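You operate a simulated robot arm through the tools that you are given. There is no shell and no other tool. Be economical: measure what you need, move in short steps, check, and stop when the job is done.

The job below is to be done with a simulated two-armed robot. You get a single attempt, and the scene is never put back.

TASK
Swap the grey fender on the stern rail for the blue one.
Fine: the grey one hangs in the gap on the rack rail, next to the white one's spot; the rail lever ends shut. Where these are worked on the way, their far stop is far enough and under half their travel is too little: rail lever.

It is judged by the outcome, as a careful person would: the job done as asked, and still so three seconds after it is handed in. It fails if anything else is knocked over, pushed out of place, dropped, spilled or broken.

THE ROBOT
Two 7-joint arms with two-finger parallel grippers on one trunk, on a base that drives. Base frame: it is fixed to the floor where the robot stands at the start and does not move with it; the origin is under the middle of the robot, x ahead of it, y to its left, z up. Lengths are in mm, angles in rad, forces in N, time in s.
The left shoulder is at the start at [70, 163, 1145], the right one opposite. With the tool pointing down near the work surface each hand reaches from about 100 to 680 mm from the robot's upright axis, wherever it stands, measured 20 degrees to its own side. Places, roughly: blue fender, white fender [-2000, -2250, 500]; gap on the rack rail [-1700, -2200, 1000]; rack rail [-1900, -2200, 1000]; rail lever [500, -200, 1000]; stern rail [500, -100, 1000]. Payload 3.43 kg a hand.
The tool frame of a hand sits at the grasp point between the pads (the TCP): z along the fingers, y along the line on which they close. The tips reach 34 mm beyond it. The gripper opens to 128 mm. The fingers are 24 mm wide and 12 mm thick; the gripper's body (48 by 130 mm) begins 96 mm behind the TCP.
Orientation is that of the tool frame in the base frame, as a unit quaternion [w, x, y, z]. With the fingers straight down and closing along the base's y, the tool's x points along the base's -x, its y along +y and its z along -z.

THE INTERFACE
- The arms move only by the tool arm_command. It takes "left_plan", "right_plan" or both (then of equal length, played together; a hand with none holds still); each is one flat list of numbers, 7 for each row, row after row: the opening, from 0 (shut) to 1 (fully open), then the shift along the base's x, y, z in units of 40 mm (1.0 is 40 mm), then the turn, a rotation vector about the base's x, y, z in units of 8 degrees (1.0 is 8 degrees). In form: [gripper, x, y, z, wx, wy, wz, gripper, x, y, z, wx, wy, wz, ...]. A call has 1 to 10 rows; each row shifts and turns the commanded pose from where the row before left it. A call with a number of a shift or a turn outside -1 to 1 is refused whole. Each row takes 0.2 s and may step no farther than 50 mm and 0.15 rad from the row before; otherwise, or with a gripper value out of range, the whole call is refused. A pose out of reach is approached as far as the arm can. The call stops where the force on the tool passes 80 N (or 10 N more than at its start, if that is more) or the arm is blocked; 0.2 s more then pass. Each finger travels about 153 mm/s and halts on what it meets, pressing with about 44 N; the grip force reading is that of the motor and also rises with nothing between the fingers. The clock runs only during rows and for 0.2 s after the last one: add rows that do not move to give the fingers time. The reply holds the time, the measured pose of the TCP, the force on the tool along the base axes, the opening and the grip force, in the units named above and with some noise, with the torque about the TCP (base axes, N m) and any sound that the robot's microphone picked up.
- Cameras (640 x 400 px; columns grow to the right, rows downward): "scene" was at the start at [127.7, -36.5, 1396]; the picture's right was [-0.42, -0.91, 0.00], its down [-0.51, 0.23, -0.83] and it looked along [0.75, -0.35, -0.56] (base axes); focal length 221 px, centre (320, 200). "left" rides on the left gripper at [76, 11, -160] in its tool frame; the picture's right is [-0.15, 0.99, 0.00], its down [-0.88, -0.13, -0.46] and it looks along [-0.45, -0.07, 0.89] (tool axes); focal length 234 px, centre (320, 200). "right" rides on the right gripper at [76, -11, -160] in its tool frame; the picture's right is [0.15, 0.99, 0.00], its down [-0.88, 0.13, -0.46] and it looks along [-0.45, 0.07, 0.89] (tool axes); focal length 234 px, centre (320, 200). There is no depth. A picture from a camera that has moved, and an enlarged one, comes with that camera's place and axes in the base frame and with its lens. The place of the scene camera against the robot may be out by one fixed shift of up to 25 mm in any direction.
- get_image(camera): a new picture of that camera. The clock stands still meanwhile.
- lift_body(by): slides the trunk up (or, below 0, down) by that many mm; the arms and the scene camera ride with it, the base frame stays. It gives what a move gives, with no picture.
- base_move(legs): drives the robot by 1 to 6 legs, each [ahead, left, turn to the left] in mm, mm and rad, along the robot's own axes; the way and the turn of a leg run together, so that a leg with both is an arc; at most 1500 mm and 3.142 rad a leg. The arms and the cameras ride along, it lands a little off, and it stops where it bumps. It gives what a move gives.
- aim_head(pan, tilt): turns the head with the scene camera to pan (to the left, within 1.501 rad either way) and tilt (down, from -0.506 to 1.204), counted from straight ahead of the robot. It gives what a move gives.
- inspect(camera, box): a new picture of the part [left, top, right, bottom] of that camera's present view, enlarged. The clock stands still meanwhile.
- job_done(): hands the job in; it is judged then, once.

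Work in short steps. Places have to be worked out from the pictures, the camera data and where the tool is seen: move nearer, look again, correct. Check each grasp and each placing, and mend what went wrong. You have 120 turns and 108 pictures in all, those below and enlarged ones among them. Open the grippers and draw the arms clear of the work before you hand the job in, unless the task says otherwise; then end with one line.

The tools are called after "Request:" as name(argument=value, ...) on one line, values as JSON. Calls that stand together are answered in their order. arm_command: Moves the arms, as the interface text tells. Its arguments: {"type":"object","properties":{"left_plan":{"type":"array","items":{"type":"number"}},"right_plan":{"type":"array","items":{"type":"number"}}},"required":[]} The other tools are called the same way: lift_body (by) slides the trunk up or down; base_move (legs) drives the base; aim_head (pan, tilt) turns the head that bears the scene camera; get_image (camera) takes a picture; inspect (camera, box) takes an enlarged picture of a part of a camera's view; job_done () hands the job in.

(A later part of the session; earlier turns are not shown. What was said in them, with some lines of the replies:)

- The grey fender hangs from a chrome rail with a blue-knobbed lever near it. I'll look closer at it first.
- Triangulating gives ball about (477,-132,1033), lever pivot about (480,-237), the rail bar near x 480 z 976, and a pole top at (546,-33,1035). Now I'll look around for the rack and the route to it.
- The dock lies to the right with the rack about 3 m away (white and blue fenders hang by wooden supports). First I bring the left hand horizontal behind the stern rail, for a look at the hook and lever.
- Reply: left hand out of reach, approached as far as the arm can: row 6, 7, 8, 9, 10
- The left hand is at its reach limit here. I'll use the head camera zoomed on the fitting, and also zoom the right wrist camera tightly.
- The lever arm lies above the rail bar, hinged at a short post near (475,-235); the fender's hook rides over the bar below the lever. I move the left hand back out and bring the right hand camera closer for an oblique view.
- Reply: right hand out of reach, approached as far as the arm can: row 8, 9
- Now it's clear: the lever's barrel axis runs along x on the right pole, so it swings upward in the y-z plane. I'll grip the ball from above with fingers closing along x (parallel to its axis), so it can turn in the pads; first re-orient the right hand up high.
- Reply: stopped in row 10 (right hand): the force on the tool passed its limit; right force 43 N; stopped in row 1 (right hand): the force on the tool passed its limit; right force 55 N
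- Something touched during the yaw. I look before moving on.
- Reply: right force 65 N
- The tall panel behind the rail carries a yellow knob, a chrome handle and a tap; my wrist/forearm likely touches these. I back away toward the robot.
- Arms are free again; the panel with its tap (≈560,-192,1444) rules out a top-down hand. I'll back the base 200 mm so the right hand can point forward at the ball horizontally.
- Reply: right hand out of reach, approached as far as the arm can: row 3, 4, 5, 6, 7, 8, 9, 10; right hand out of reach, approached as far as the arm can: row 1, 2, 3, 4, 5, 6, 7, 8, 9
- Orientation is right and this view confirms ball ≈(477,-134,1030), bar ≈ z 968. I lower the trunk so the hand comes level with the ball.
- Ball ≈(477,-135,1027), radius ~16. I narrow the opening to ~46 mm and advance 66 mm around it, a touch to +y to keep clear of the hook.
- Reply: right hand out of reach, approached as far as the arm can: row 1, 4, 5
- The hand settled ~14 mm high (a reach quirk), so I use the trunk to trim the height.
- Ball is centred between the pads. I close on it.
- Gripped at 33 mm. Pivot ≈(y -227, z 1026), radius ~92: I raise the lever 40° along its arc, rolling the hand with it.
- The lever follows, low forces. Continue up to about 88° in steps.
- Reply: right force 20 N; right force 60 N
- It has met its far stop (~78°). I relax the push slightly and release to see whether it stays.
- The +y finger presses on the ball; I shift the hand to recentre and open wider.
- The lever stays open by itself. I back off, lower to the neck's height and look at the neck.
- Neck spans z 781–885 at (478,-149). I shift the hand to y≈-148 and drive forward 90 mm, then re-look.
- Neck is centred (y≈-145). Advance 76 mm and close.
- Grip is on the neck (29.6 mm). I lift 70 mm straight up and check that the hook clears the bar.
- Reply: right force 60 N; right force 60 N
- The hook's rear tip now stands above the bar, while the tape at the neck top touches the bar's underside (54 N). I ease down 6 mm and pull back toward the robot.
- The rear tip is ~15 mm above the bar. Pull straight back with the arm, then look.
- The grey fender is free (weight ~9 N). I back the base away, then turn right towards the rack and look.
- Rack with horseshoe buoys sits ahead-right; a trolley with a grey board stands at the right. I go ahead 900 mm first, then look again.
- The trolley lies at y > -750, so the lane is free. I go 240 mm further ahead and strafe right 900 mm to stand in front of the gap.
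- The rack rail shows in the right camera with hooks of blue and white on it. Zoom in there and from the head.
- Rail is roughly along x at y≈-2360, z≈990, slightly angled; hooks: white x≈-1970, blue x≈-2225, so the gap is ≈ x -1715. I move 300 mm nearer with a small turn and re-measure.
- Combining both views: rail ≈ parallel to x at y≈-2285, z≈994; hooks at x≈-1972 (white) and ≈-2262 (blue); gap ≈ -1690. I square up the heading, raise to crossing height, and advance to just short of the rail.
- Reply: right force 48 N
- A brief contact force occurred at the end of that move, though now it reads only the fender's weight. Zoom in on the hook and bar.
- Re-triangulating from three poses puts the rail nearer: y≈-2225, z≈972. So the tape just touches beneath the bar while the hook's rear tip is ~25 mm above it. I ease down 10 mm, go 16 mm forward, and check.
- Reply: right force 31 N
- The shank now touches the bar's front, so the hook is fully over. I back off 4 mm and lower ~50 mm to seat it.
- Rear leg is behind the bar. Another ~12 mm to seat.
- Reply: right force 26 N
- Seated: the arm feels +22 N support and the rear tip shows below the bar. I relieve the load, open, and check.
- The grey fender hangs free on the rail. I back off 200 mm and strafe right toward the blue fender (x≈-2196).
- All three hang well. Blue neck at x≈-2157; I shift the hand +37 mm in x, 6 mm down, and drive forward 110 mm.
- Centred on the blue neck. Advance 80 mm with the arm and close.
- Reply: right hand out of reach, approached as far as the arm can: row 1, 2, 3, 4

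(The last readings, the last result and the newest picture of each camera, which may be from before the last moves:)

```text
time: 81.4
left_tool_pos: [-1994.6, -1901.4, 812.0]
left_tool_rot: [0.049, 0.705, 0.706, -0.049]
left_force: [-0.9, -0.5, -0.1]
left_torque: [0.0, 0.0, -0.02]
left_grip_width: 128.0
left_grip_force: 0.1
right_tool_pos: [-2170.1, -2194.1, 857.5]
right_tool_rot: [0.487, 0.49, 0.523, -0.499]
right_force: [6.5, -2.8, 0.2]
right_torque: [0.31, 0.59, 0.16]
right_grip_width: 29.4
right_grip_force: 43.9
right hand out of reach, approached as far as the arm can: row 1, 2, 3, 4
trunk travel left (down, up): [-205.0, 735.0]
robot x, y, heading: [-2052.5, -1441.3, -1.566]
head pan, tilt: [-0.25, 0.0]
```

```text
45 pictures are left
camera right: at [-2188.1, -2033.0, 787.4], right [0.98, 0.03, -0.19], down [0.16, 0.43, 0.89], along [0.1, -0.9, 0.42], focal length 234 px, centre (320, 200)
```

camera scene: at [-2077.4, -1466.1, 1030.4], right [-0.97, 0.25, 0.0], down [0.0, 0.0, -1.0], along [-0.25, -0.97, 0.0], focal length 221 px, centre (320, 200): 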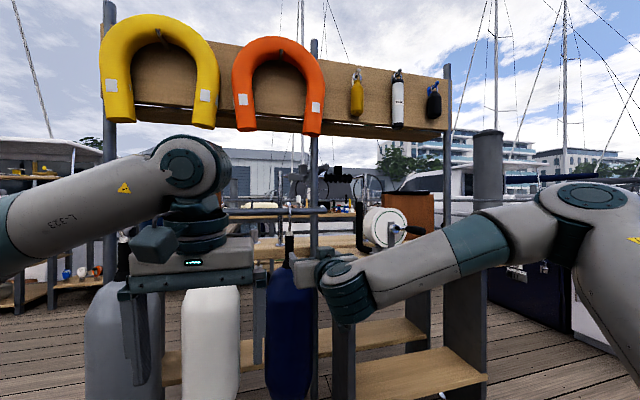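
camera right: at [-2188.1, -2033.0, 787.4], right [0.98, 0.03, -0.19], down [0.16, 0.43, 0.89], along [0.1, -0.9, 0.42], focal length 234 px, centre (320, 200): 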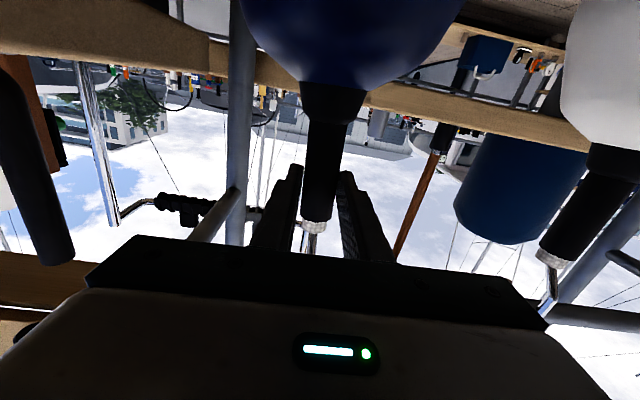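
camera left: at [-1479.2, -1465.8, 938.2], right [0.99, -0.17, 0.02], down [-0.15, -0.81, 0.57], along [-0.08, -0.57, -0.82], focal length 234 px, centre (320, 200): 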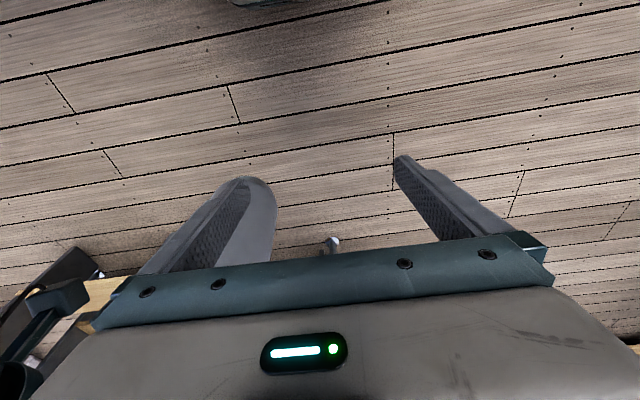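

Blue neck gripped (29.4 mm). I lift with the trunk 49 mm for a clean vertical motion and check.

Request:
lift_body(by=49)

Request:
inspect(camera="scene", box=[250, 170, 350, 280])

```text
time: 82.3
left_tool_pos: [-1997.9, -1902.4, 860.0]
left_tool_rot: [0.049, 0.705, 0.706, -0.048]
left_force: [-0.5, 0.3, 0.5]
left_torque: [0.0, -0.03, 0.03]
left_grip_width: 128.1
left_grip_force: 0.0
right_tool_pos: [-2174.0, -2195.7, 900.5]
right_tool_rot: [0.484, 0.493, 0.525, -0.496]
right_force: [-2.4, 13.6, -33.7]
right_torque: [-0.33, -0.13, 0.01]
right_grip_width: 30.2
right_grip_force: 44.3
trunk travel left (down, up): [-254.0, 686.0]
robot x, y, heading: [-2054.2, -1441.1, -1.571]
head pan, tilt: [-0.25, 0.0]
```

```text
3.64 times, centred on (300, 225) of scene
camera zoom: at [-2077.6, -1579.1, 1078.6], right [-0.97, 0.25, 0.0], down [0.0, 0.0, -1.0], along [-0.25, -0.97, 0.0], focal length 805 px, centre (393, 109)
```

zoom: 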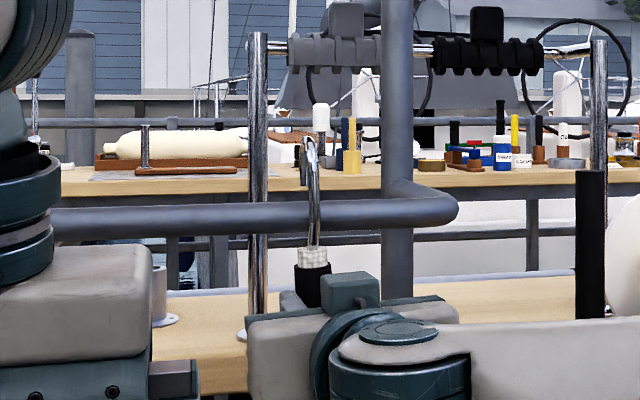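

Request:
inspect(camera="scene", box=[315, 195, 345, 245])

```text
8.00 times, centred on (330, 220) of scene
camera zoom: at [-2077.6, -1579.1, 1078.6], right [-0.97, 0.25, 0.0], down [0.0, 0.0, -1.0], along [-0.25, -0.97, 0.0], focal length 1771 px, centre (240, 40)
```

zoom: 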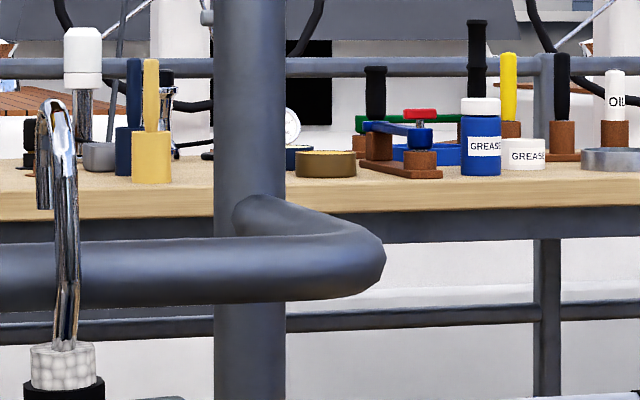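

The rear tip is clear (~9 mm) above the bar. I pull straight back 80 mm with the base.

Request:
base_move(legs=[[-80, 0, 0]])

Request:
get_image(camera="scene")

Request:
get_image(camera="right")

```text
time: 83.4
left_tool_pos: [-1995.9, -1822.1, 861.1]
left_tool_rot: [0.05, 0.704, 0.707, -0.05]
left_force: [0.5, 0.0, 0.0]
left_torque: [-0.03, 0.02, -0.01]
left_grip_width: 128.1
left_grip_force: 0.1
right_tool_pos: [-2171.9, -2114.6, 907.9]
right_tool_rot: [0.488, 0.491, 0.522, -0.499]
right_force: [-0.3, 1.0, -7.1]
right_torque: [0.38, -0.13, -0.02]
right_grip_width: 29.6
right_grip_force: 43.7
trunk travel left (down, up): [-254.0, 686.0]
robot x, y, heading: [-2053.0, -1362.9, -1.569]
head pan, tilt: [-0.25, 0.0]
```

```text
42 pictures are left
camera scene: at [-2077.1, -1497.7, 1079.5], right [-0.97, 0.25, 0.0], down [0.0, 0.0, -1.0], along [-0.25, -0.97, 0.0], focal length 221 px, centre (320, 200)
```

scene: 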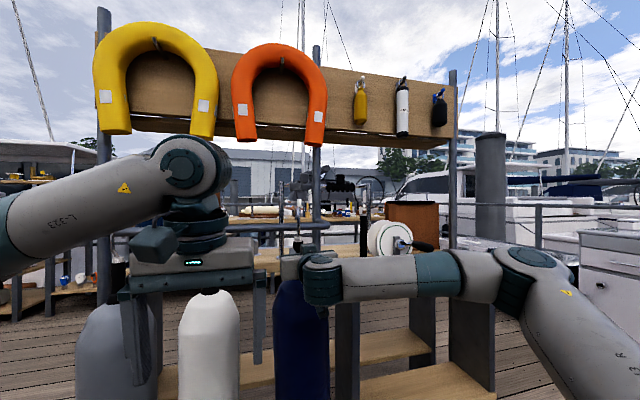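

```text
41 pictures are left
camera right: at [-2189.6, -1953.2, 836.9], right [0.98, 0.02, -0.19], down [0.16, 0.44, 0.89], along [0.1, -0.9, 0.42], focal length 234 px, centre (320, 200)
```

right: 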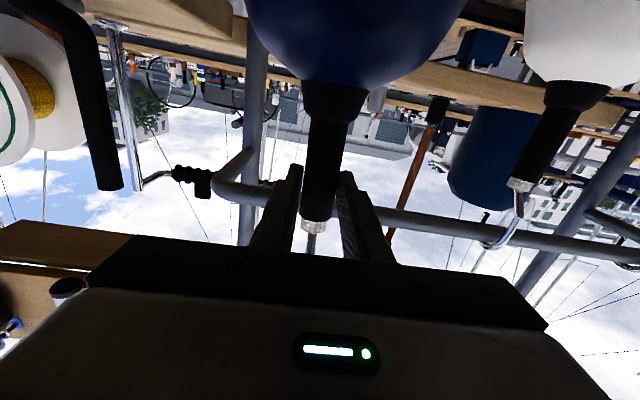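

Blue is free; white still hangs. I retrace: back 130, strafe left 1400, then look before backing.

Request:
base_move(legs=[[-130, 0, 0], [0, 1400, 0], [-1230, 0, 0], [0, 0, 1.571]])

Request:
aim_head(pan=-0.1, tilt=0.2)

Request:
get_image(camera="scene")

```text
time: 100.7
left_tool_pos: [-178.0, 15.4, 861.5]
left_tool_rot: [0.068, 0.011, 0.998, -0.001]
left_force: [-0.1, 0.2, 0.5]
left_torque: [0.03, 0.02, 0.01]
left_grip_width: 127.9
left_grip_force: 0.0
right_tool_pos: [111.8, -168.5, 906.5]
right_tool_rot: [0.696, -0.014, 0.717, -0.017]
right_force: [0.9, -0.2, -8.7]
right_torque: [0.12, 0.3, 0.0]
right_grip_width: 29.5
right_grip_force: 44.1
trunk travel left (down, up): [-254.0, 686.0]
robot x, y, heading: [-640.8, -27.0, -0.02]
head pan, tilt: [-0.25, 0.0]
```

```text
time: 101.5
left_tool_pos: [-177.0, 14.5, 862.0]
left_tool_rot: [0.068, 0.011, 0.998, 0.0]
left_force: [0.3, -0.2, 0.2]
left_torque: [0.01, 0.03, 0.05]
left_grip_width: 128.2
left_grip_force: 0.1
right_tool_pos: [110.0, -168.6, 906.5]
right_tool_rot: [0.697, -0.013, 0.717, -0.017]
right_force: [-0.6, 0.3, -9.0]
right_torque: [0.12, 0.29, 0.01]
right_grip_width: 29.5
right_grip_force: 44.3
trunk travel left (down, up): [-254.0, 686.0]
robot x, y, heading: [-643.7, -31.4, -0.023]
head pan, tilt: [-0.099, 0.201]
```

```text
40 pictures are left
camera scene: at [-499.9, -41.0, 1060.9], right [-0.12, -0.99, 0.0], down [-0.2, 0.02, -0.98], along [0.97, -0.12, -0.2], focal length 221 px, centre (320, 200)
```

scene: 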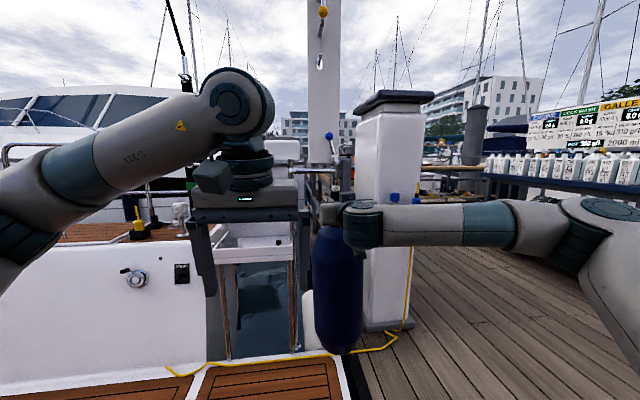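

Back in front of the stern rail with lever still open. I correct the heading and advance to just short of the rail.

Request:
base_move(legs=[[0, 0, 0.021], [250, 0, 0]])

Request:
lift_body(by=-10)

Request:
inspect(camera="scene", box=[250, 90, 410, 210])

Request:
get_image(camera="right")

```text
time: 103.6
left_tool_pos: [72.7, 23.5, 860.9]
left_tool_rot: [0.069, 0.002, 0.998, 0.0]
left_force: [0.1, 0.1, 0.4]
left_torque: [0.02, 0.04, -0.01]
left_grip_width: 128.0
left_grip_force: 0.0
right_tool_pos: [363.7, -156.0, 906.0]
right_tool_rot: [0.697, -0.019, 0.717, -0.011]
right_force: [-0.4, -1.2, -9.0]
right_torque: [0.12, 0.25, 0.0]
right_grip_width: 29.3
right_grip_force: 43.8
trunk travel left (down, up): [-254.0, 686.0]
robot x, y, heading: [-391.9, -32.2, -0.008]
head pan, tilt: [-0.099, 0.201]
```

```text
time: 104.2
left_tool_pos: [70.8, 22.1, 852.2]
left_tool_rot: [0.069, 0.002, 0.998, 0.0]
left_force: [0.2, 0.3, 0.4]
left_torque: [0.01, -0.01, 0.01]
left_grip_width: 128.1
left_grip_force: 0.1
right_tool_pos: [362.8, -156.0, 895.1]
right_tool_rot: [0.697, -0.019, 0.717, -0.009]
right_force: [0.2, -0.2, -8.8]
right_torque: [0.08, 0.31, 0.0]
right_grip_width: 29.6
right_grip_force: 44.3
trunk travel left (down, up): [-244.0, 696.0]
robot x, y, heading: [-384.6, -32.6, -0.005]
head pan, tilt: [-0.099, 0.201]
```

```text
3.33 times, centred on (330, 150) of scene
camera zoom: at [-249.7, -39.4, 1050.9], right [-0.11, -0.99, 0.0], down [-0.2, 0.02, -0.98], along [0.97, -0.1, -0.2], focal length 738 px, centre (287, 367)
```

zoom: 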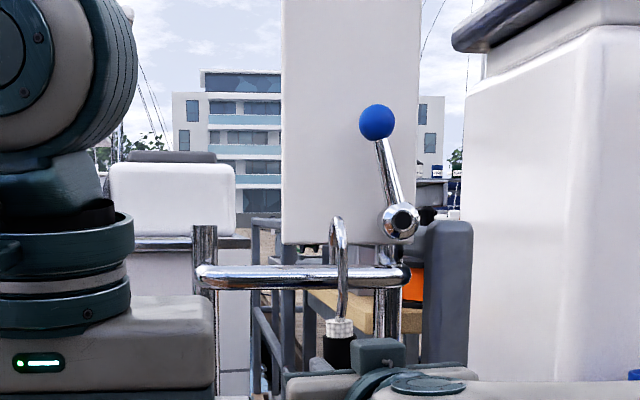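

```text
38 pictures are left
camera right: at [201.5, -171.9, 825.7], right [-0.02, 0.98, -0.19], down [-0.43, 0.16, 0.89], along [0.9, 0.1, 0.42], focal length 234 px, centre (320, 200)
```

right: 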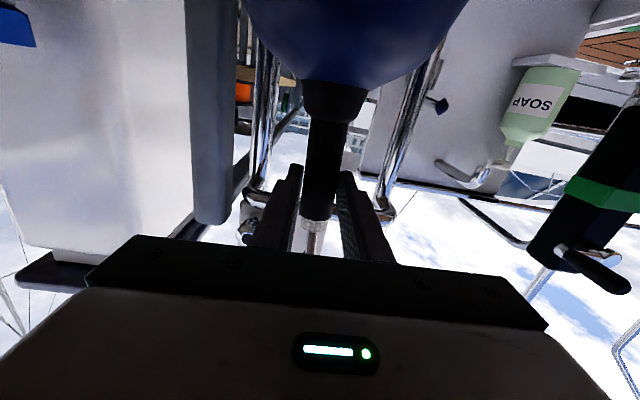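

I shift 8 mm to +y and advance 55 mm, then check heights closely before crossing.

Request:
arm_command(right_plan=[0, 0, 0.2, 0, 0, 0, 0, 0, 0, 0, 0, 0, 0, 0])

Request:
base_move(legs=[[55, 0, 0.005]])

Request:
inspect(camera="scene", box=[300, 120, 380, 190])

```text
time: 104.8
left_tool_pos: [73.4, 23.3, 850.5]
left_tool_rot: [0.069, 0.001, 0.998, 0.0]
left_force: [-0.1, -0.2, -0.5]
left_torque: [-0.03, -0.01, 0.0]
left_grip_width: 127.9
left_grip_force: 0.1
right_tool_pos: [363.8, -156.7, 896.8]
right_tool_rot: [0.697, -0.019, 0.717, -0.011]
right_force: [-0.1, 0.3, -9.4]
right_torque: [0.13, 0.27, 0.01]
right_grip_width: 29.5
right_grip_force: 44.2
right hand out of reach, approached as far as the arm can: row 1
trunk travel left (down, up): [-244.0, 696.0]
robot x, y, heading: [-392.6, -33.2, -0.004]
head pan, tilt: [-0.099, 0.201]
```

```text
time: 105.8
left_tool_pos: [126.8, 24.4, 851.3]
left_tool_rot: [0.068, 0.0, 0.998, 0.0]
left_force: [0.3, 0.1, -1.4]
left_torque: [-0.01, 0.04, 0.0]
left_grip_width: 127.7
left_grip_force: 0.0
right_tool_pos: [419.3, -153.6, 894.6]
right_tool_rot: [0.696, -0.022, 0.718, -0.009]
right_force: [0.0, -0.1, -9.6]
right_torque: [0.14, 0.25, 0.03]
right_grip_width: 29.3
right_grip_force: 44.1
trunk travel left (down, up): [-244.0, 696.0]
robot x, y, heading: [-336.0, -28.9, -0.004]
head pan, tilt: [-0.099, 0.201]
```

```text
5.71 times, centred on (340, 155) of scene
camera zoom: at [-193.5, -38.9, 1050.6], right [-0.1, -0.99, 0.0], down [-0.2, 0.02, -0.98], along [0.97, -0.1, -0.2], focal length 1265 px, centre (206, 457)
```

zoom: 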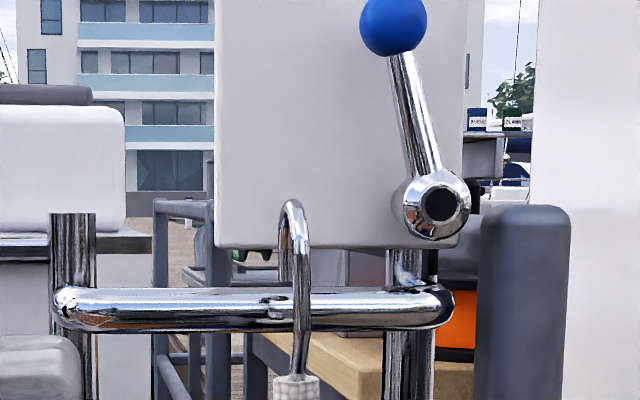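

Tip ~7 mm above bar top, tape ~16 mm below bar bottom. Raise 4 mm, then drive forward 42 mm.

Request:
lift_body(by=4)

Request:
base_move(legs=[[40, 2, 0]])

Request:
inspect(camera="scene", box=[300, 120, 380, 190])

Request:
inspect(camera="right", box=[220, 130, 420, 260])

```text
time: 106.3
left_tool_pos: [126.7, 25.5, 855.6]
left_tool_rot: [0.068, -0.001, 0.998, -0.001]
left_force: [0.6, 0.3, -0.7]
left_torque: [-0.03, 0.02, -0.01]
left_grip_width: 128.0
left_grip_force: 0.0
right_tool_pos: [419.0, -153.1, 898.4]
right_tool_rot: [0.696, -0.02, 0.718, -0.01]
right_force: [-0.6, -1.0, -8.4]
right_torque: [0.1, 0.25, 0.01]
right_grip_width: 29.5
right_grip_force: 43.9
trunk travel left (down, up): [-248.0, 692.0]
robot x, y, heading: [-334.5, -29.0, -0.008]
head pan, tilt: [-0.099, 0.201]
```

```text
time: 107.2
left_tool_pos: [165.3, 26.7, 854.1]
left_tool_rot: [0.069, -0.001, 0.998, 0.0]
left_force: [-0.1, -0.2, -0.4]
left_torque: [0.01, -0.01, -0.02]
left_grip_width: 127.9
left_grip_force: 0.1
right_tool_pos: [458.3, -150.3, 898.9]
right_tool_rot: [0.696, -0.022, 0.718, -0.009]
right_force: [-7.9, 0.4, -13.1]
right_torque: [0.74, 0.64, 0.0]
right_grip_width: 29.5
right_grip_force: 44.0
trunk travel left (down, up): [-248.0, 692.0]
robot x, y, heading: [-294.3, -29.5, -0.0]
head pan, tilt: [-0.099, 0.201]
```

```text
5.71 times, centred on (340, 155) of scene
camera zoom: at [-155.4, -37.1, 1054.9], right [-0.1, -0.99, 0.0], down [-0.2, 0.02, -0.98], along [0.97, -0.1, -0.2], focal length 1265 px, centre (206, 457)
```

zoom: 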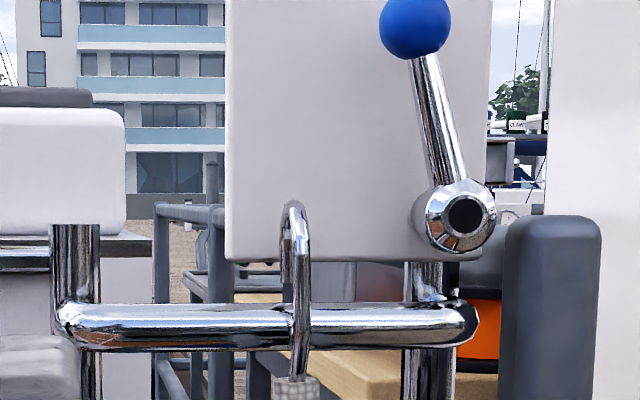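

```text
3.08 times, centred on (320, 195) of right
camera zoom: at [296.3, -167.3, 829.3], right [-0.02, 0.98, -0.19], down [-0.43, 0.16, 0.89], along [0.9, 0.1, 0.42], focal length 720 px, centre (320, 215)
```

zoom: 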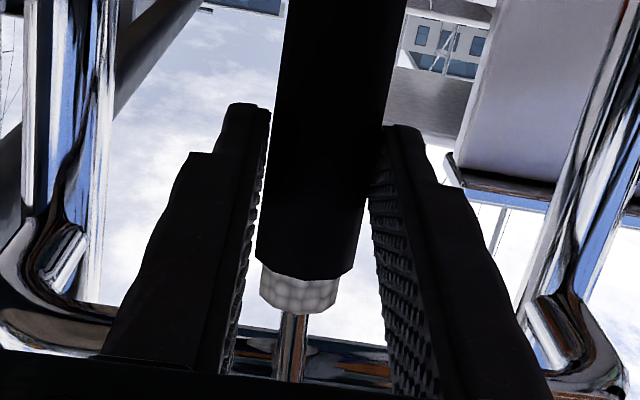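

The shank lightly touches the bar, so the hook is over it. Lower 34 mm with the trunk and look.

Request:
lift_body(by=-34)

Request:
inspect(camera="scene", box=[300, 100, 380, 170])

```text
time: 107.9
left_tool_pos: [164.6, 26.1, 820.9]
left_tool_rot: [0.069, 0.0, 0.998, -0.001]
left_force: [-0.5, -0.3, -0.4]
left_torque: [0.01, -0.02, 0.01]
left_grip_width: 128.1
left_grip_force: 0.0
right_tool_pos: [457.9, -149.9, 864.9]
right_tool_rot: [0.695, -0.022, 0.718, -0.01]
right_force: [-8.4, -0.5, -11.8]
right_torque: [0.45, -0.29, 0.03]
right_grip_width: 29.2
right_grip_force: 44.1
trunk travel left (down, up): [-214.0, 726.0]
robot x, y, heading: [-291.2, -31.7, -0.001]
head pan, tilt: [-0.099, 0.201]
```

```text
5.71 times, centred on (340, 135) of scene
camera zoom: at [-155.7, -37.1, 1020.8], right [-0.1, -0.99, 0.0], down [-0.2, 0.02, -0.98], along [0.97, -0.1, -0.2], focal length 1265 px, centre (206, 571)
```

zoom: 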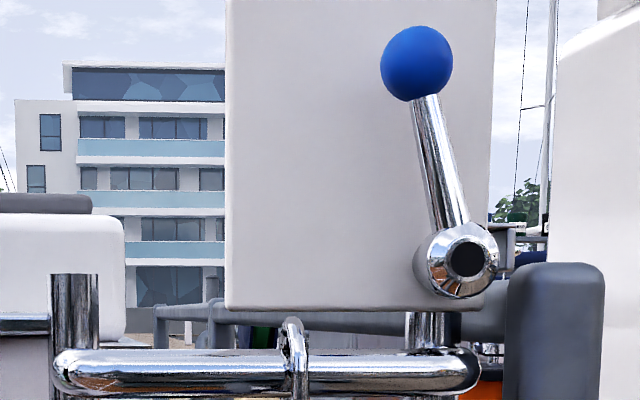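

The hook is going down over the bar with the rear leg behind it. Lower another 14 mm to seat.

Request:
lift_body(by=-15)

Request:
inspect(camera="scene", box=[300, 100, 380, 170])

```text
time: 108.6
left_tool_pos: [163.7, 26.7, 807.3]
left_tool_rot: [0.071, -0.001, 0.997, 0.0]
left_force: [-0.6, -0.4, 0.5]
left_torque: [-0.04, 0.04, -0.02]
left_grip_width: 127.7
left_grip_force: 0.0
right_tool_pos: [456.0, -149.5, 859.0]
right_tool_rot: [0.701, -0.021, 0.713, -0.008]
right_force: [11.9, 1.6, 27.0]
right_torque: [0.13, 0.6, 0.07]
right_grip_width: 29.6
right_grip_force: 44.4
trunk travel left (down, up): [-199.0, 741.0]
robot x, y, heading: [-294.6, -23.4, -0.003]
head pan, tilt: [-0.099, 0.201]
```

```text
5.71 times, centred on (340, 135) of scene
camera zoom: at [-157.1, -36.3, 1006.8], right [-0.1, -0.99, 0.0], down [-0.2, 0.02, -0.98], along [0.98, -0.1, -0.2], focal length 1265 px, centre (206, 571)
```

zoom: 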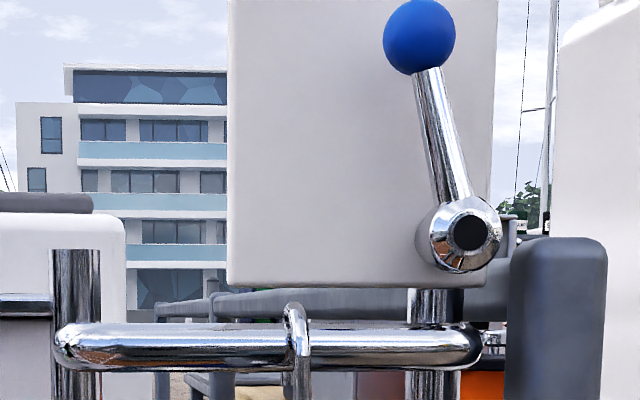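

Seated (arm feels +27 N). I unload by 5 mm, open slowly, and verify it hangs.

Request:
lift_body(by=5)

Request:
arm_command(right_plan=[0.3, 0, 0, 0, 0, 0, 0, 0.4, 0, 0, 0, 0, 0, 0, 0.6, 0, 0, 0, 0, 0, 0, 0.8, 0, 0, 0, 0, 0, 0, 0.8, 0, 0, 0, 0, 0, 0])

Request:
get_image(camera="right")

Request:
inspect(camera="scene", box=[290, 110, 370, 180])

```text
time: 109.1
left_tool_pos: [163.2, 26.2, 813.1]
left_tool_rot: [0.071, 0.0, 0.997, 0.0]
left_force: [1.3, -0.7, -0.8]
left_torque: [0.0, 0.01, 0.01]
left_grip_width: 128.1
left_grip_force: 0.1
right_tool_pos: [455.1, -150.1, 858.4]
right_tool_rot: [0.698, -0.022, 0.716, -0.009]
right_force: [1.2, -1.0, 21.5]
right_torque: [0.37, -0.6, -0.05]
right_grip_width: 29.2
right_grip_force: 43.9
trunk travel left (down, up): [-204.0, 736.0]
robot x, y, heading: [-296.0, -29.3, -0.002]
head pan, tilt: [-0.099, 0.201]
```

```text
time: 110.3
left_tool_pos: [165.4, 27.1, 812.1]
left_tool_rot: [0.07, -0.001, 0.998, 0.001]
left_force: [-0.1, 0.2, -0.2]
left_torque: [0.03, 0.0, -0.02]
left_grip_width: 128.1
left_grip_force: 0.0
right_tool_pos: [457.2, -148.6, 856.6]
right_tool_rot: [0.696, -0.021, 0.717, -0.011]
right_force: [-0.1, -0.1, -0.5]
right_torque: [0.01, -0.02, -0.02]
right_grip_width: 102.4
right_grip_force: 0.0
trunk travel left (down, up): [-204.0, 736.0]
robot x, y, heading: [-293.8, -28.6, -0.001]
head pan, tilt: [-0.099, 0.201]
```

```text
32 pictures are left
camera right: at [295.8, -167.2, 785.7], right [-0.02, 0.98, -0.19], down [-0.43, 0.16, 0.89], along [0.9, 0.1, 0.42], focal length 234 px, centre (320, 200)
```

right: 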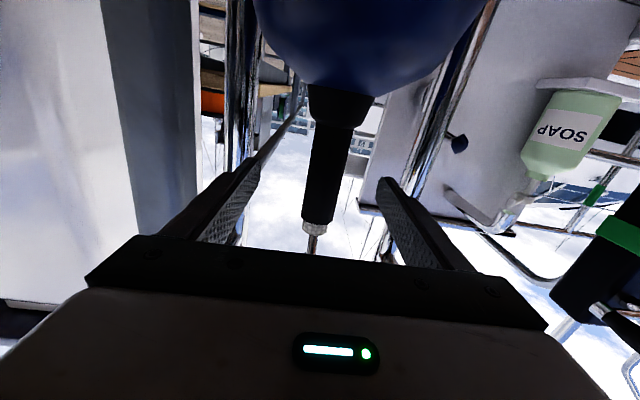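

```text
5.71 times, centred on (330, 145) of scene
camera zoom: at [-155.9, -36.9, 1011.0], right [-0.1, -0.99, 0.0], down [-0.2, 0.02, -0.98], along [0.97, -0.1, -0.2], focal length 1265 px, centre (263, 514)
```

zoom: 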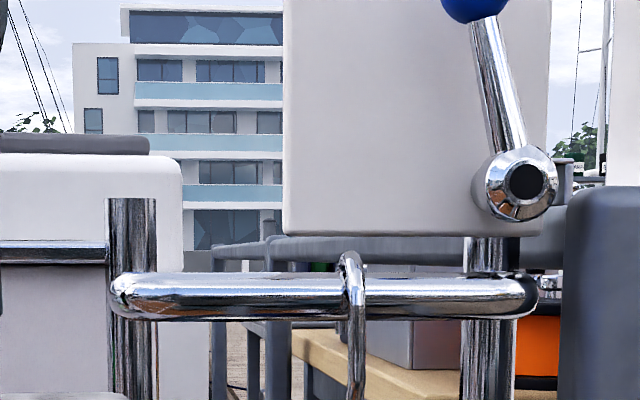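

The blue fender hangs on the stern rail. I back away, raise to the lever height and retract the hand into the earlier lever pose.

Request:
base_move(legs=[[-150, 0, 0]])

Request:
lift_body(by=262)

Request:
arm_command(right_plan=[0.6, -0.45, -0.45, 0, 0, 0, 0, 0.6, -0.45, -0.45, 0, 0, 0, 0, 0.6, -0.45, -0.45, 0, 0, 0, 0, 0.6, -0.45, -0.45, 0, 0, 0, 0, 0.6, -0.45, -0.4, 0, 0, 0, 0, 0.6, 0, 0, 0, 0, 0, 0])

Request:
base_move(legs=[[150, 28, 0]])

Request:
get_image(camera="right")

```text
time: 111.7
left_tool_pos: [13.6, 28.1, 811.8]
left_tool_rot: [0.07, -0.002, 0.998, 0.0]
left_force: [-0.5, 0.3, 0.0]
left_torque: [0.0, -0.04, 0.02]
left_grip_width: 128.0
left_grip_force: 0.0
right_tool_pos: [306.9, -147.3, 856.5]
right_tool_rot: [0.697, -0.023, 0.717, -0.008]
right_force: [0.0, 0.0, 0.1]
right_torque: [0.0, 0.02, 0.0]
right_grip_width: 102.4
right_grip_force: 0.0
trunk travel left (down, up): [-204.0, 736.0]
robot x, y, heading: [-444.4, -28.0, 0.002]
head pan, tilt: [-0.099, 0.201]
```

```text
time: 114.4
left_tool_pos: [14.2, 27.9, 1073.6]
left_tool_rot: [0.07, -0.002, 0.998, 0.001]
left_force: [-0.2, 0.3, -0.2]
left_torque: [-0.03, 0.01, -0.02]
left_grip_width: 127.9
left_grip_force: 0.0
right_tool_pos: [306.1, -148.6, 1117.8]
right_tool_rot: [0.696, -0.023, 0.717, -0.008]
right_force: [0.1, -0.9, -0.5]
right_torque: [-0.01, 0.0, 0.01]
right_grip_width: 102.5
right_grip_force: 0.1
trunk travel left (down, up): [-466.0, 474.0]
robot x, y, heading: [-447.6, -29.9, 0.001]
head pan, tilt: [-0.099, 0.201]
```

```text
time: 115.8
left_tool_pos: [14.6, 28.2, 1074.2]
left_tool_rot: [0.07, -0.002, 0.998, 0.0]
left_force: [0.6, 0.3, 0.7]
left_torque: [-0.05, 0.02, 0.0]
left_grip_width: 127.8
left_grip_force: 0.0
right_tool_pos: [216.7, -235.3, 1117.8]
right_tool_rot: [0.696, -0.022, 0.718, -0.01]
right_force: [-0.2, 0.5, 0.7]
right_torque: [0.03, -0.01, -0.04]
right_grip_width: 77.0
right_grip_force: 0.1
trunk travel left (down, up): [-466.0, 474.0]
robot x, y, heading: [-445.8, -26.1, 0.003]
head pan, tilt: [-0.099, 0.201]
```

```text
time: 117.2
left_tool_pos: [168.0, 56.1, 1073.6]
left_tool_rot: [0.069, -0.001, 0.998, 0.0]
left_force: [-0.2, -0.2, 0.6]
left_torque: [0.0, 0.01, -0.05]
left_grip_width: 128.0
left_grip_force: 0.0
right_tool_pos: [371.2, -208.5, 1118.2]
right_tool_rot: [0.697, -0.021, 0.717, -0.008]
right_force: [0.2, -0.2, -0.2]
right_torque: [0.03, 0.03, -0.02]
right_grip_width: 77.2
right_grip_force: 0.0
trunk travel left (down, up): [-466.0, 474.0]
robot x, y, heading: [-296.4, 2.5, -0.006]
head pan, tilt: [-0.099, 0.201]
```

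```text
30 pictures are left
camera right: at [209.4, -225.0, 1048.1], right [-0.02, 0.98, -0.19], down [-0.43, 0.16, 0.89], along [0.9, 0.1, 0.42], focal length 234 px, centre (320, 200)
```

right: 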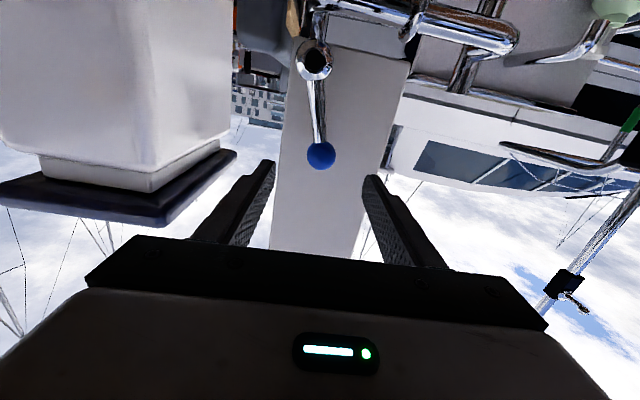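

Ball is centred at (477,-205,1117). Advance 88 mm and look.

Request:
base_move(legs=[[89, 2, 0.004]])

Request:
get_image(camera="right")

```text
time: 118.3
left_tool_pos: [257.3, 59.7, 1072.4]
left_tool_rot: [0.069, -0.003, 0.998, 0.0]
left_force: [-0.3, 0.2, 0.1]
left_torque: [-0.03, 0.04, 0.02]
left_grip_width: 127.8
left_grip_force: 0.0
right_tool_pos: [460.0, -203.4, 1116.5]
right_tool_rot: [0.697, -0.022, 0.717, -0.007]
right_force: [0.4, 0.9, -1.2]
right_torque: [0.0, -0.06, -0.02]
right_grip_width: 77.1
right_grip_force: 0.1
trunk travel left (down, up): [-466.0, 474.0]
robot x, y, heading: [-204.2, 2.5, 0.007]
head pan, tilt: [-0.099, 0.201]
```

```text
29 pictures are left
camera right: at [298.4, -221.3, 1048.0], right [-0.03, 0.98, -0.19], down [-0.43, 0.16, 0.89], along [0.9, 0.1, 0.42], focal length 234 px, centre (320, 200)
```

right: 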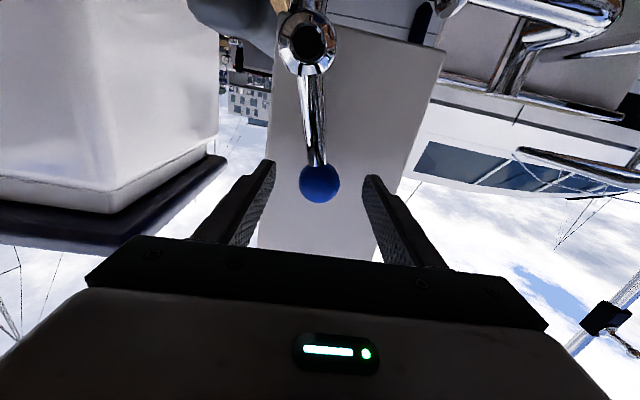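

Close on the ball.

Request:
arm_command(right_plan=[0.3, 0, -0.05, 0, 0, 0, 0, 0, 0, 0, 0, 0, 0, 0, 0, 0, 0, 0, 0, 0, 0, 0, 0, 0, 0, 0, 0, 0])

Request:
arm_command(right_plan=[0, 0, 0.308, -0.088, -1, 0, 0, 0, 0, 0.293, -0.131, -1, 0, 0, 0, 0, 0.272, -0.17, -1, 0, 0, 0, 0, 0.246, -0.206, -1, 0, 0, 0, 0, 0.215, -0.238, -1, 0, 0])

Request:
get_image(camera="right")

```text
time: 119.3
left_tool_pos: [255.2, 59.4, 1073.2]
left_tool_rot: [0.07, -0.003, 0.998, 0.0]
left_force: [0.4, -0.7, 0.1]
left_torque: [0.01, 0.0, -0.02]
left_grip_width: 127.9
left_grip_force: 0.0
right_tool_pos: [458.8, -203.9, 1118.5]
right_tool_rot: [0.697, -0.023, 0.717, -0.007]
right_force: [-2.6, 2.5, -2.0]
right_torque: [0.06, -0.14, 0.16]
right_grip_width: 33.1
right_grip_force: 44.8
trunk travel left (down, up): [-466.0, 474.0]
robot x, y, heading: [-205.4, -0.6, -0.0]
head pan, tilt: [-0.099, 0.201]
```

```text
time: 120.5
left_tool_pos: [254.7, 58.5, 1074.1]
left_tool_rot: [0.07, -0.002, 0.998, 0.001]
left_force: [0.1, -0.2, -1.2]
left_torque: [0.0, -0.03, 0.03]
left_grip_width: 127.9
left_grip_force: 0.1
right_tool_pos: [459.0, -153.9, 1086.1]
right_tool_rot: [0.647, -0.261, 0.671, -0.252]
right_force: [-7.8, -5.4, -4.3]
right_torque: [0.0, -0.15, 0.13]
right_grip_width: 33.0
right_grip_force: 44.9
trunk travel left (down, up): [-466.0, 474.0]
robot x, y, heading: [-205.7, 6.1, 0.0]
head pan, tilt: [-0.099, 0.201]
```

```text
28 pictures are left
camera right: at [297.4, -211.6, 1042.7], right [-0.03, 0.63, -0.78], down [-0.43, 0.69, 0.58], along [0.9, 0.35, 0.25], focal length 234 px, centre (320, 200)
```

right: 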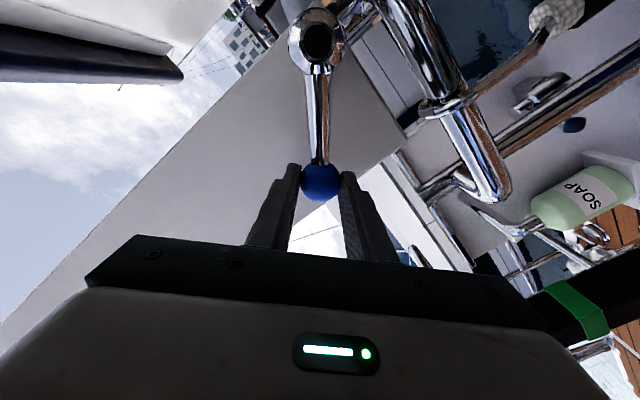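

Lever follows downward with low forces. Continue the rest of the arc.

Request:
arm_command(right_plan=[0, 0, 0.179, -0.266, -1, 0, 0, 0, 0, 0.141, -0.288, -1, 0, 0, 0, 0, 0.099, -0.305, -1, 0, 0, 0, 0, 0.056, -0.316, -1, 0, 0, 0, 0, 0.013, -0.24, -0.75, 0, 0, 0, 0, 0, 0, 0, 0, 0])

Request:
get_image(camera="right")

```text
time: 121.9
left_tool_pos: [254.9, 60.3, 1072.2]
left_tool_rot: [0.069, -0.003, 0.998, 0.001]
left_force: [-0.5, 0.1, 0.0]
left_torque: [-0.03, 0.01, 0.0]
left_grip_width: 127.8
left_grip_force: 0.1
right_tool_pos: [458.2, -131.8, 1030.9]
right_tool_rot: [0.526, -0.46, 0.553, -0.454]
right_force: [0.3, 9.3, -4.8]
right_torque: [0.22, -0.04, 1.18]
right_grip_width: 33.2
right_grip_force: 45.5
trunk travel left (down, up): [-466.0, 474.0]
robot x, y, heading: [-205.0, 5.1, 0.001]
head pan, tilt: [-0.099, 0.201]
```

```text
27 pictures are left
camera right: at [297.6, -204.8, 1034.4], right [-0.03, 0.02, -1.0], down [-0.44, 0.9, 0.03], along [0.9, 0.44, -0.02], focal length 234 px, centre (320, 200)
```

right: 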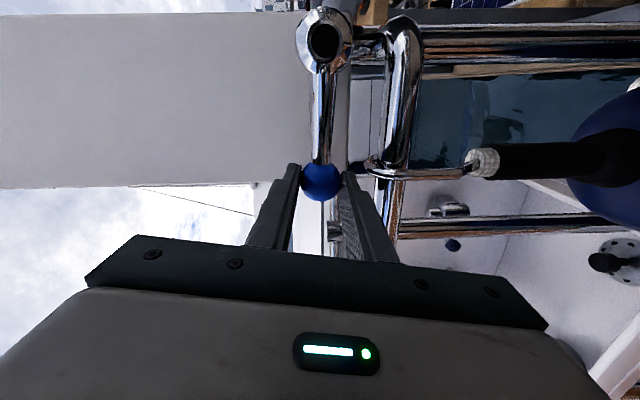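

Nearly shut (ball z≈1031 vs 1027). Press down a little further to reach its closed stop.

Request:
arm_command(right_plan=[0, 0, 0, -0.15, -0.3, 0, 0, 0, 0, 0, -0.15, 0, 0, 0, 0, 0, 0, 0, 0, 0, 0])

```text
time: 122.7
left_tool_pos: [259.2, 62.8, 1072.2]
left_tool_rot: [0.068, -0.003, 0.998, -0.001]
left_force: [1.0, 1.1, 0.1]
left_torque: [0.02, 0.0, -0.02]
left_grip_width: 128.0
left_grip_force: 0.1
right_tool_pos: [458.9, -130.4, 1028.3]
right_tool_rot: [0.515, -0.471, 0.544, -0.467]
right_force: [17.0, 25.5, -2.4]
right_torque: [-0.09, -0.2, 0.91]
right_grip_width: 33.1
right_grip_force: 44.9
right hand out of reach, approached as far as the arm can: row 1, 2
trunk travel left (down, up): [-466.0, 474.0]
robot x, y, heading: [-208.5, 4.2, 0.004]
head pan, tilt: [-0.099, 0.201]
```

Arm is limited; press with the trunk 6 mm instead.

Request:
lift_body(by=-6)

Request:
inspect(camera="right", box=[240, 0, 500, 220])

```text
time: 123.2
left_tool_pos: [257.8, 62.9, 1066.8]
left_tool_rot: [0.07, -0.003, 0.998, -0.001]
left_force: [0.2, 0.1, 0.3]
left_torque: [0.01, 0.0, 0.0]
left_grip_width: 127.8
left_grip_force: 0.0
right_tool_pos: [458.8, -133.1, 1025.5]
right_tool_rot: [0.516, -0.468, 0.543, -0.468]
right_force: [21.1, 24.8, 13.2]
right_torque: [-0.05, -0.3, 0.62]
right_grip_width: 33.6
right_grip_force: 45.1
trunk travel left (down, up): [-460.0, 480.0]
robot x, y, heading: [-205.3, 0.2, 0.003]
head pan, tilt: [-0.099, 0.201]
```

```text
1.82 times, centred on (370, 110) of right
camera zoom: at [296.6, -205.6, 1031.7], right [-0.03, -0.02, -1.0], down [-0.43, 0.9, -0.01], along [0.9, 0.43, -0.04], focal length 426 px, centre (229, 364)
```

zoom: 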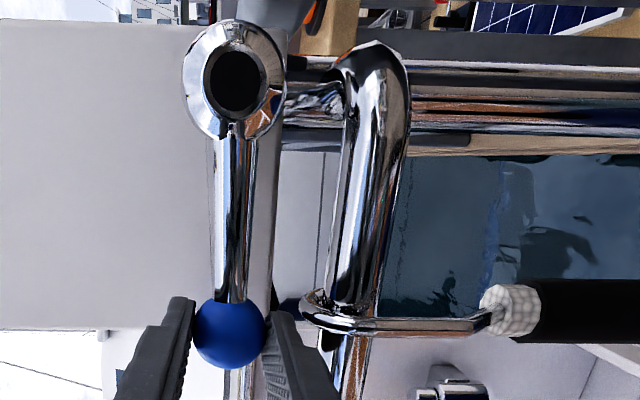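

Lever at its shut stop (z reaction +13 N, ball z ≈1026). Open just enough and check.

Request:
arm_command(right_plan=[0.33, 0, 0, 0, 0, 0, 0, 0.33, 0, 0, 0, 0, 0, 0, 0.33, 0, 0, 0, 0, 0, 0])

Request:
inspect(camera="right", box=[240, 0, 500, 220])

```text
time: 124.0
left_tool_pos: [255.5, 58.8, 1067.2]
left_tool_rot: [0.069, -0.002, 0.998, 0.0]
left_force: [-0.7, -0.6, 0.1]
left_torque: [0.01, -0.02, 0.0]
left_grip_width: 127.8
left_grip_force: 0.2
right_tool_pos: [456.3, -139.3, 1023.3]
right_tool_rot: [0.515, -0.467, 0.546, -0.468]
right_force: [2.4, -0.9, 12.2]
right_torque: [-0.09, -0.34, -0.03]
right_grip_width: 36.1
right_grip_force: 0.1
trunk travel left (down, up): [-460.0, 480.0]
robot x, y, heading: [-206.4, 1.4, 0.006]
head pan, tilt: [-0.099, 0.201]
```

```text
1.82 times, centred on (370, 110) of right
camera zoom: at [293.4, -210.7, 1030.9], right [-0.03, -0.02, -1.0], down [-0.43, 0.9, -0.01], along [0.9, 0.43, -0.04], focal length 426 px, centre (229, 364)
```

zoom: 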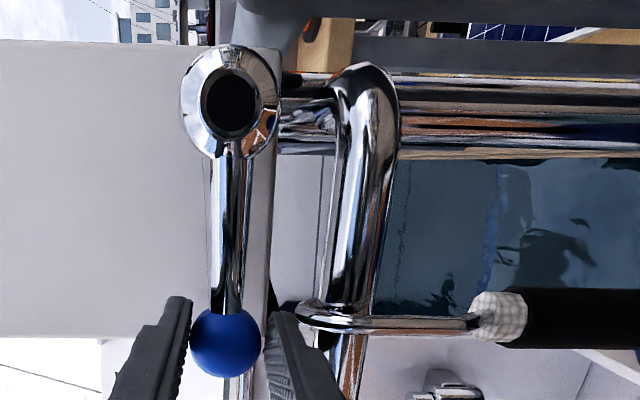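

The upper finger rests on the ball (+12 N); raise the trunk 4 mm to centre and open a touch more.

Request:
lift_body(by=4)

Request:
arm_command(right_plan=[0.38, 0, 0, 0, 0, 0, 0, 0.38, 0, 0, 0, 0, 0, 0])

Request:
inspect(camera="right", box=[240, 0, 500, 220])

```text
time: 124.5
left_tool_pos: [256.1, 60.3, 1071.7]
left_tool_rot: [0.07, -0.002, 0.998, 0.0]
left_force: [-0.4, -0.5, 0.3]
left_torque: [-0.02, 0.0, 0.02]
left_grip_width: 128.1
left_grip_force: 0.1
right_tool_pos: [455.8, -135.5, 1025.7]
right_tool_rot: [0.514, -0.47, 0.546, -0.465]
right_force: [-0.5, 0.1, 0.2]
right_torque: [0.0, 0.0, -0.01]
right_grip_width: 42.4
right_grip_force: 0.0
trunk travel left (down, up): [-464.0, 476.0]
robot x, y, heading: [-208.5, 2.1, 0.005]
head pan, tilt: [-0.099, 0.201]
```

```text
time: 125.1
left_tool_pos: [256.4, 60.2, 1071.4]
left_tool_rot: [0.07, -0.002, 0.998, 0.0]
left_force: [0.3, -0.2, 0.4]
left_torque: [-0.04, -0.01, -0.02]
left_grip_width: 128.0
left_grip_force: 0.2
right_tool_pos: [455.4, -136.8, 1027.7]
right_tool_rot: [0.514, -0.469, 0.545, -0.467]
right_force: [0.2, 1.1, 0.3]
right_torque: [0.05, 0.02, 0.07]
right_grip_width: 48.8
right_grip_force: 0.1
trunk travel left (down, up): [-464.0, 476.0]
robot x, y, heading: [-203.5, 1.7, 0.007]
head pan, tilt: [-0.099, 0.201]
```

```text
1.82 times, centred on (370, 110) of right
camera zoom: at [294.6, -209.0, 1034.0], right [-0.04, -0.02, -1.0], down [-0.43, 0.9, 0.0], along [0.9, 0.43, -0.04], focal length 426 px, centre (229, 364)
```

zoom: 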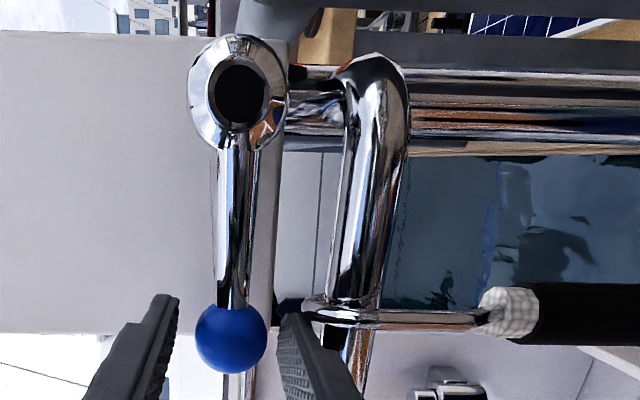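

Free of the ball, no forces. Back the base straight out 250 mm and take final views.

Request:
base_move(legs=[[-300, 0, 0]])

Request:
arm_command(right_plan=[1, 0, 0, 0, 0, 0, 0, 1, 0, 0, 0, 0, 0, 0])

Request:
aim_head(pan=-0.15, tilt=0.4)

Request:
get_image(camera="scene")

Request:
get_image(camera="right")

```text
time: 127.2
left_tool_pos: [-44.0, 59.1, 1072.4]
left_tool_rot: [0.07, -0.005, 0.998, 0.0]
left_force: [-0.1, 0.2, -0.1]
left_torque: [0.0, 0.0, -0.01]
left_grip_width: 128.4
left_grip_force: 0.1
right_tool_pos: [156.1, -136.9, 1027.8]
right_tool_rot: [0.516, -0.469, 0.544, -0.466]
right_force: [0.4, 0.2, 0.4]
right_torque: [-0.01, 0.0, 0.01]
right_grip_width: 48.7
right_grip_force: 0.1
trunk travel left (down, up): [-464.0, 476.0]
robot x, y, heading: [-502.0, 4.3, 0.0]
head pan, tilt: [-0.099, 0.201]
```

```text
time: 127.8
left_tool_pos: [-44.1, 59.0, 1071.8]
left_tool_rot: [0.07, -0.004, 0.998, 0.0]
left_force: [1.4, 0.5, -0.2]
left_torque: [0.0, 0.01, 0.0]
left_grip_width: 128.3
left_grip_force: 0.0
right_tool_pos: [156.2, -136.4, 1026.6]
right_tool_rot: [0.516, -0.469, 0.544, -0.467]
right_force: [0.2, -0.3, 0.1]
right_torque: [-0.01, 0.01, 0.02]
right_grip_width: 128.1
right_grip_force: 0.0
trunk travel left (down, up): [-464.0, 476.0]
robot x, y, heading: [-505.8, 0.7, 0.008]
head pan, tilt: [-0.099, 0.201]
```

```text
time: 128.5
left_tool_pos: [-44.2, 60.4, 1072.2]
left_tool_rot: [0.07, -0.005, 0.998, 0.0]
left_force: [0.8, 0.7, -0.3]
left_torque: [0.0, -0.02, 0.01]
left_grip_width: 127.8
left_grip_force: 0.0
right_tool_pos: [157.2, -136.7, 1027.2]
right_tool_rot: [0.516, -0.47, 0.545, -0.466]
right_force: [-0.3, 1.0, 0.5]
right_torque: [0.0, 0.0, 0.04]
right_grip_width: 128.0
right_grip_force: 0.1
trunk travel left (down, up): [-464.0, 476.0]
robot x, y, heading: [-506.1, -0.3, 0.006]
head pan, tilt: [-0.15, 0.4]
```

```text
23 pictures are left
camera scene: at [-365.7, -11.0, 1252.5], right [-0.14, -0.99, 0.0], down [-0.38, 0.06, -0.92], along [0.91, -0.13, -0.39], focal length 221 px, centre (320, 200)
```

scene: 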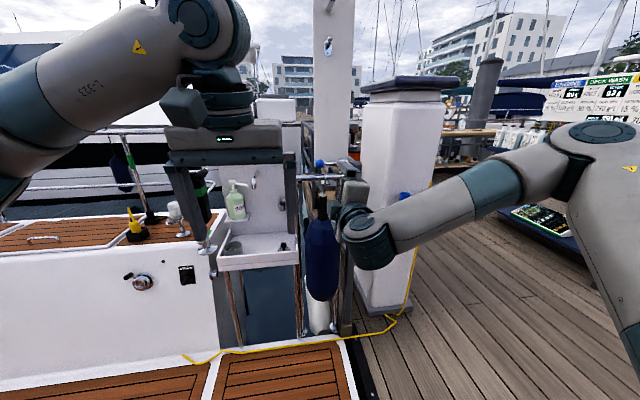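

```text
22 pictures are left
camera right: at [-4.6, -209.3, 1034.2], right [-0.03, -0.02, -1.0], down [-0.44, 0.9, 0.0], along [0.9, 0.43, -0.04], focal length 234 px, centre (320, 200)
```

right: 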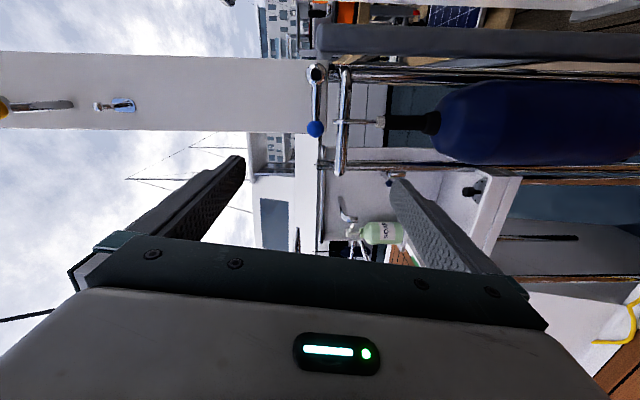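

Final close check of lever and hook.

Request:
inspect(camera="right", box=[280, 40, 420, 200])

```text
2.50 times, centred on (350, 120) of right
camera zoom: at [-4.6, -209.3, 1034.2], right [-0.03, -0.02, -1.0], down [-0.44, 0.9, 0.0], along [0.9, 0.43, -0.04], focal length 585 px, centre (245, 400)
```

zoom: 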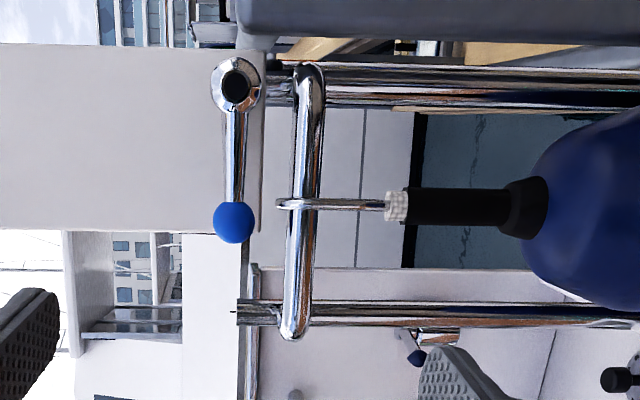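

The lever lies parallel above the rail (shut), the blue fender's hook sits on the bar under it, the grey one hangs in the rack gap, and the hands are open and clear.

Request:
job_done()

```text
The job is handed in.
```

The blue fender now hangs on the stern rail with the rail lever shut. The grey one hangs in the gap on the rack rail, next to the white one. I handed the job in with both grippers open and clear of the work. Early on, the right arm pressed against something beside the shower panel at about 60 N before I backed it off; nothing looked out of place afterwards.
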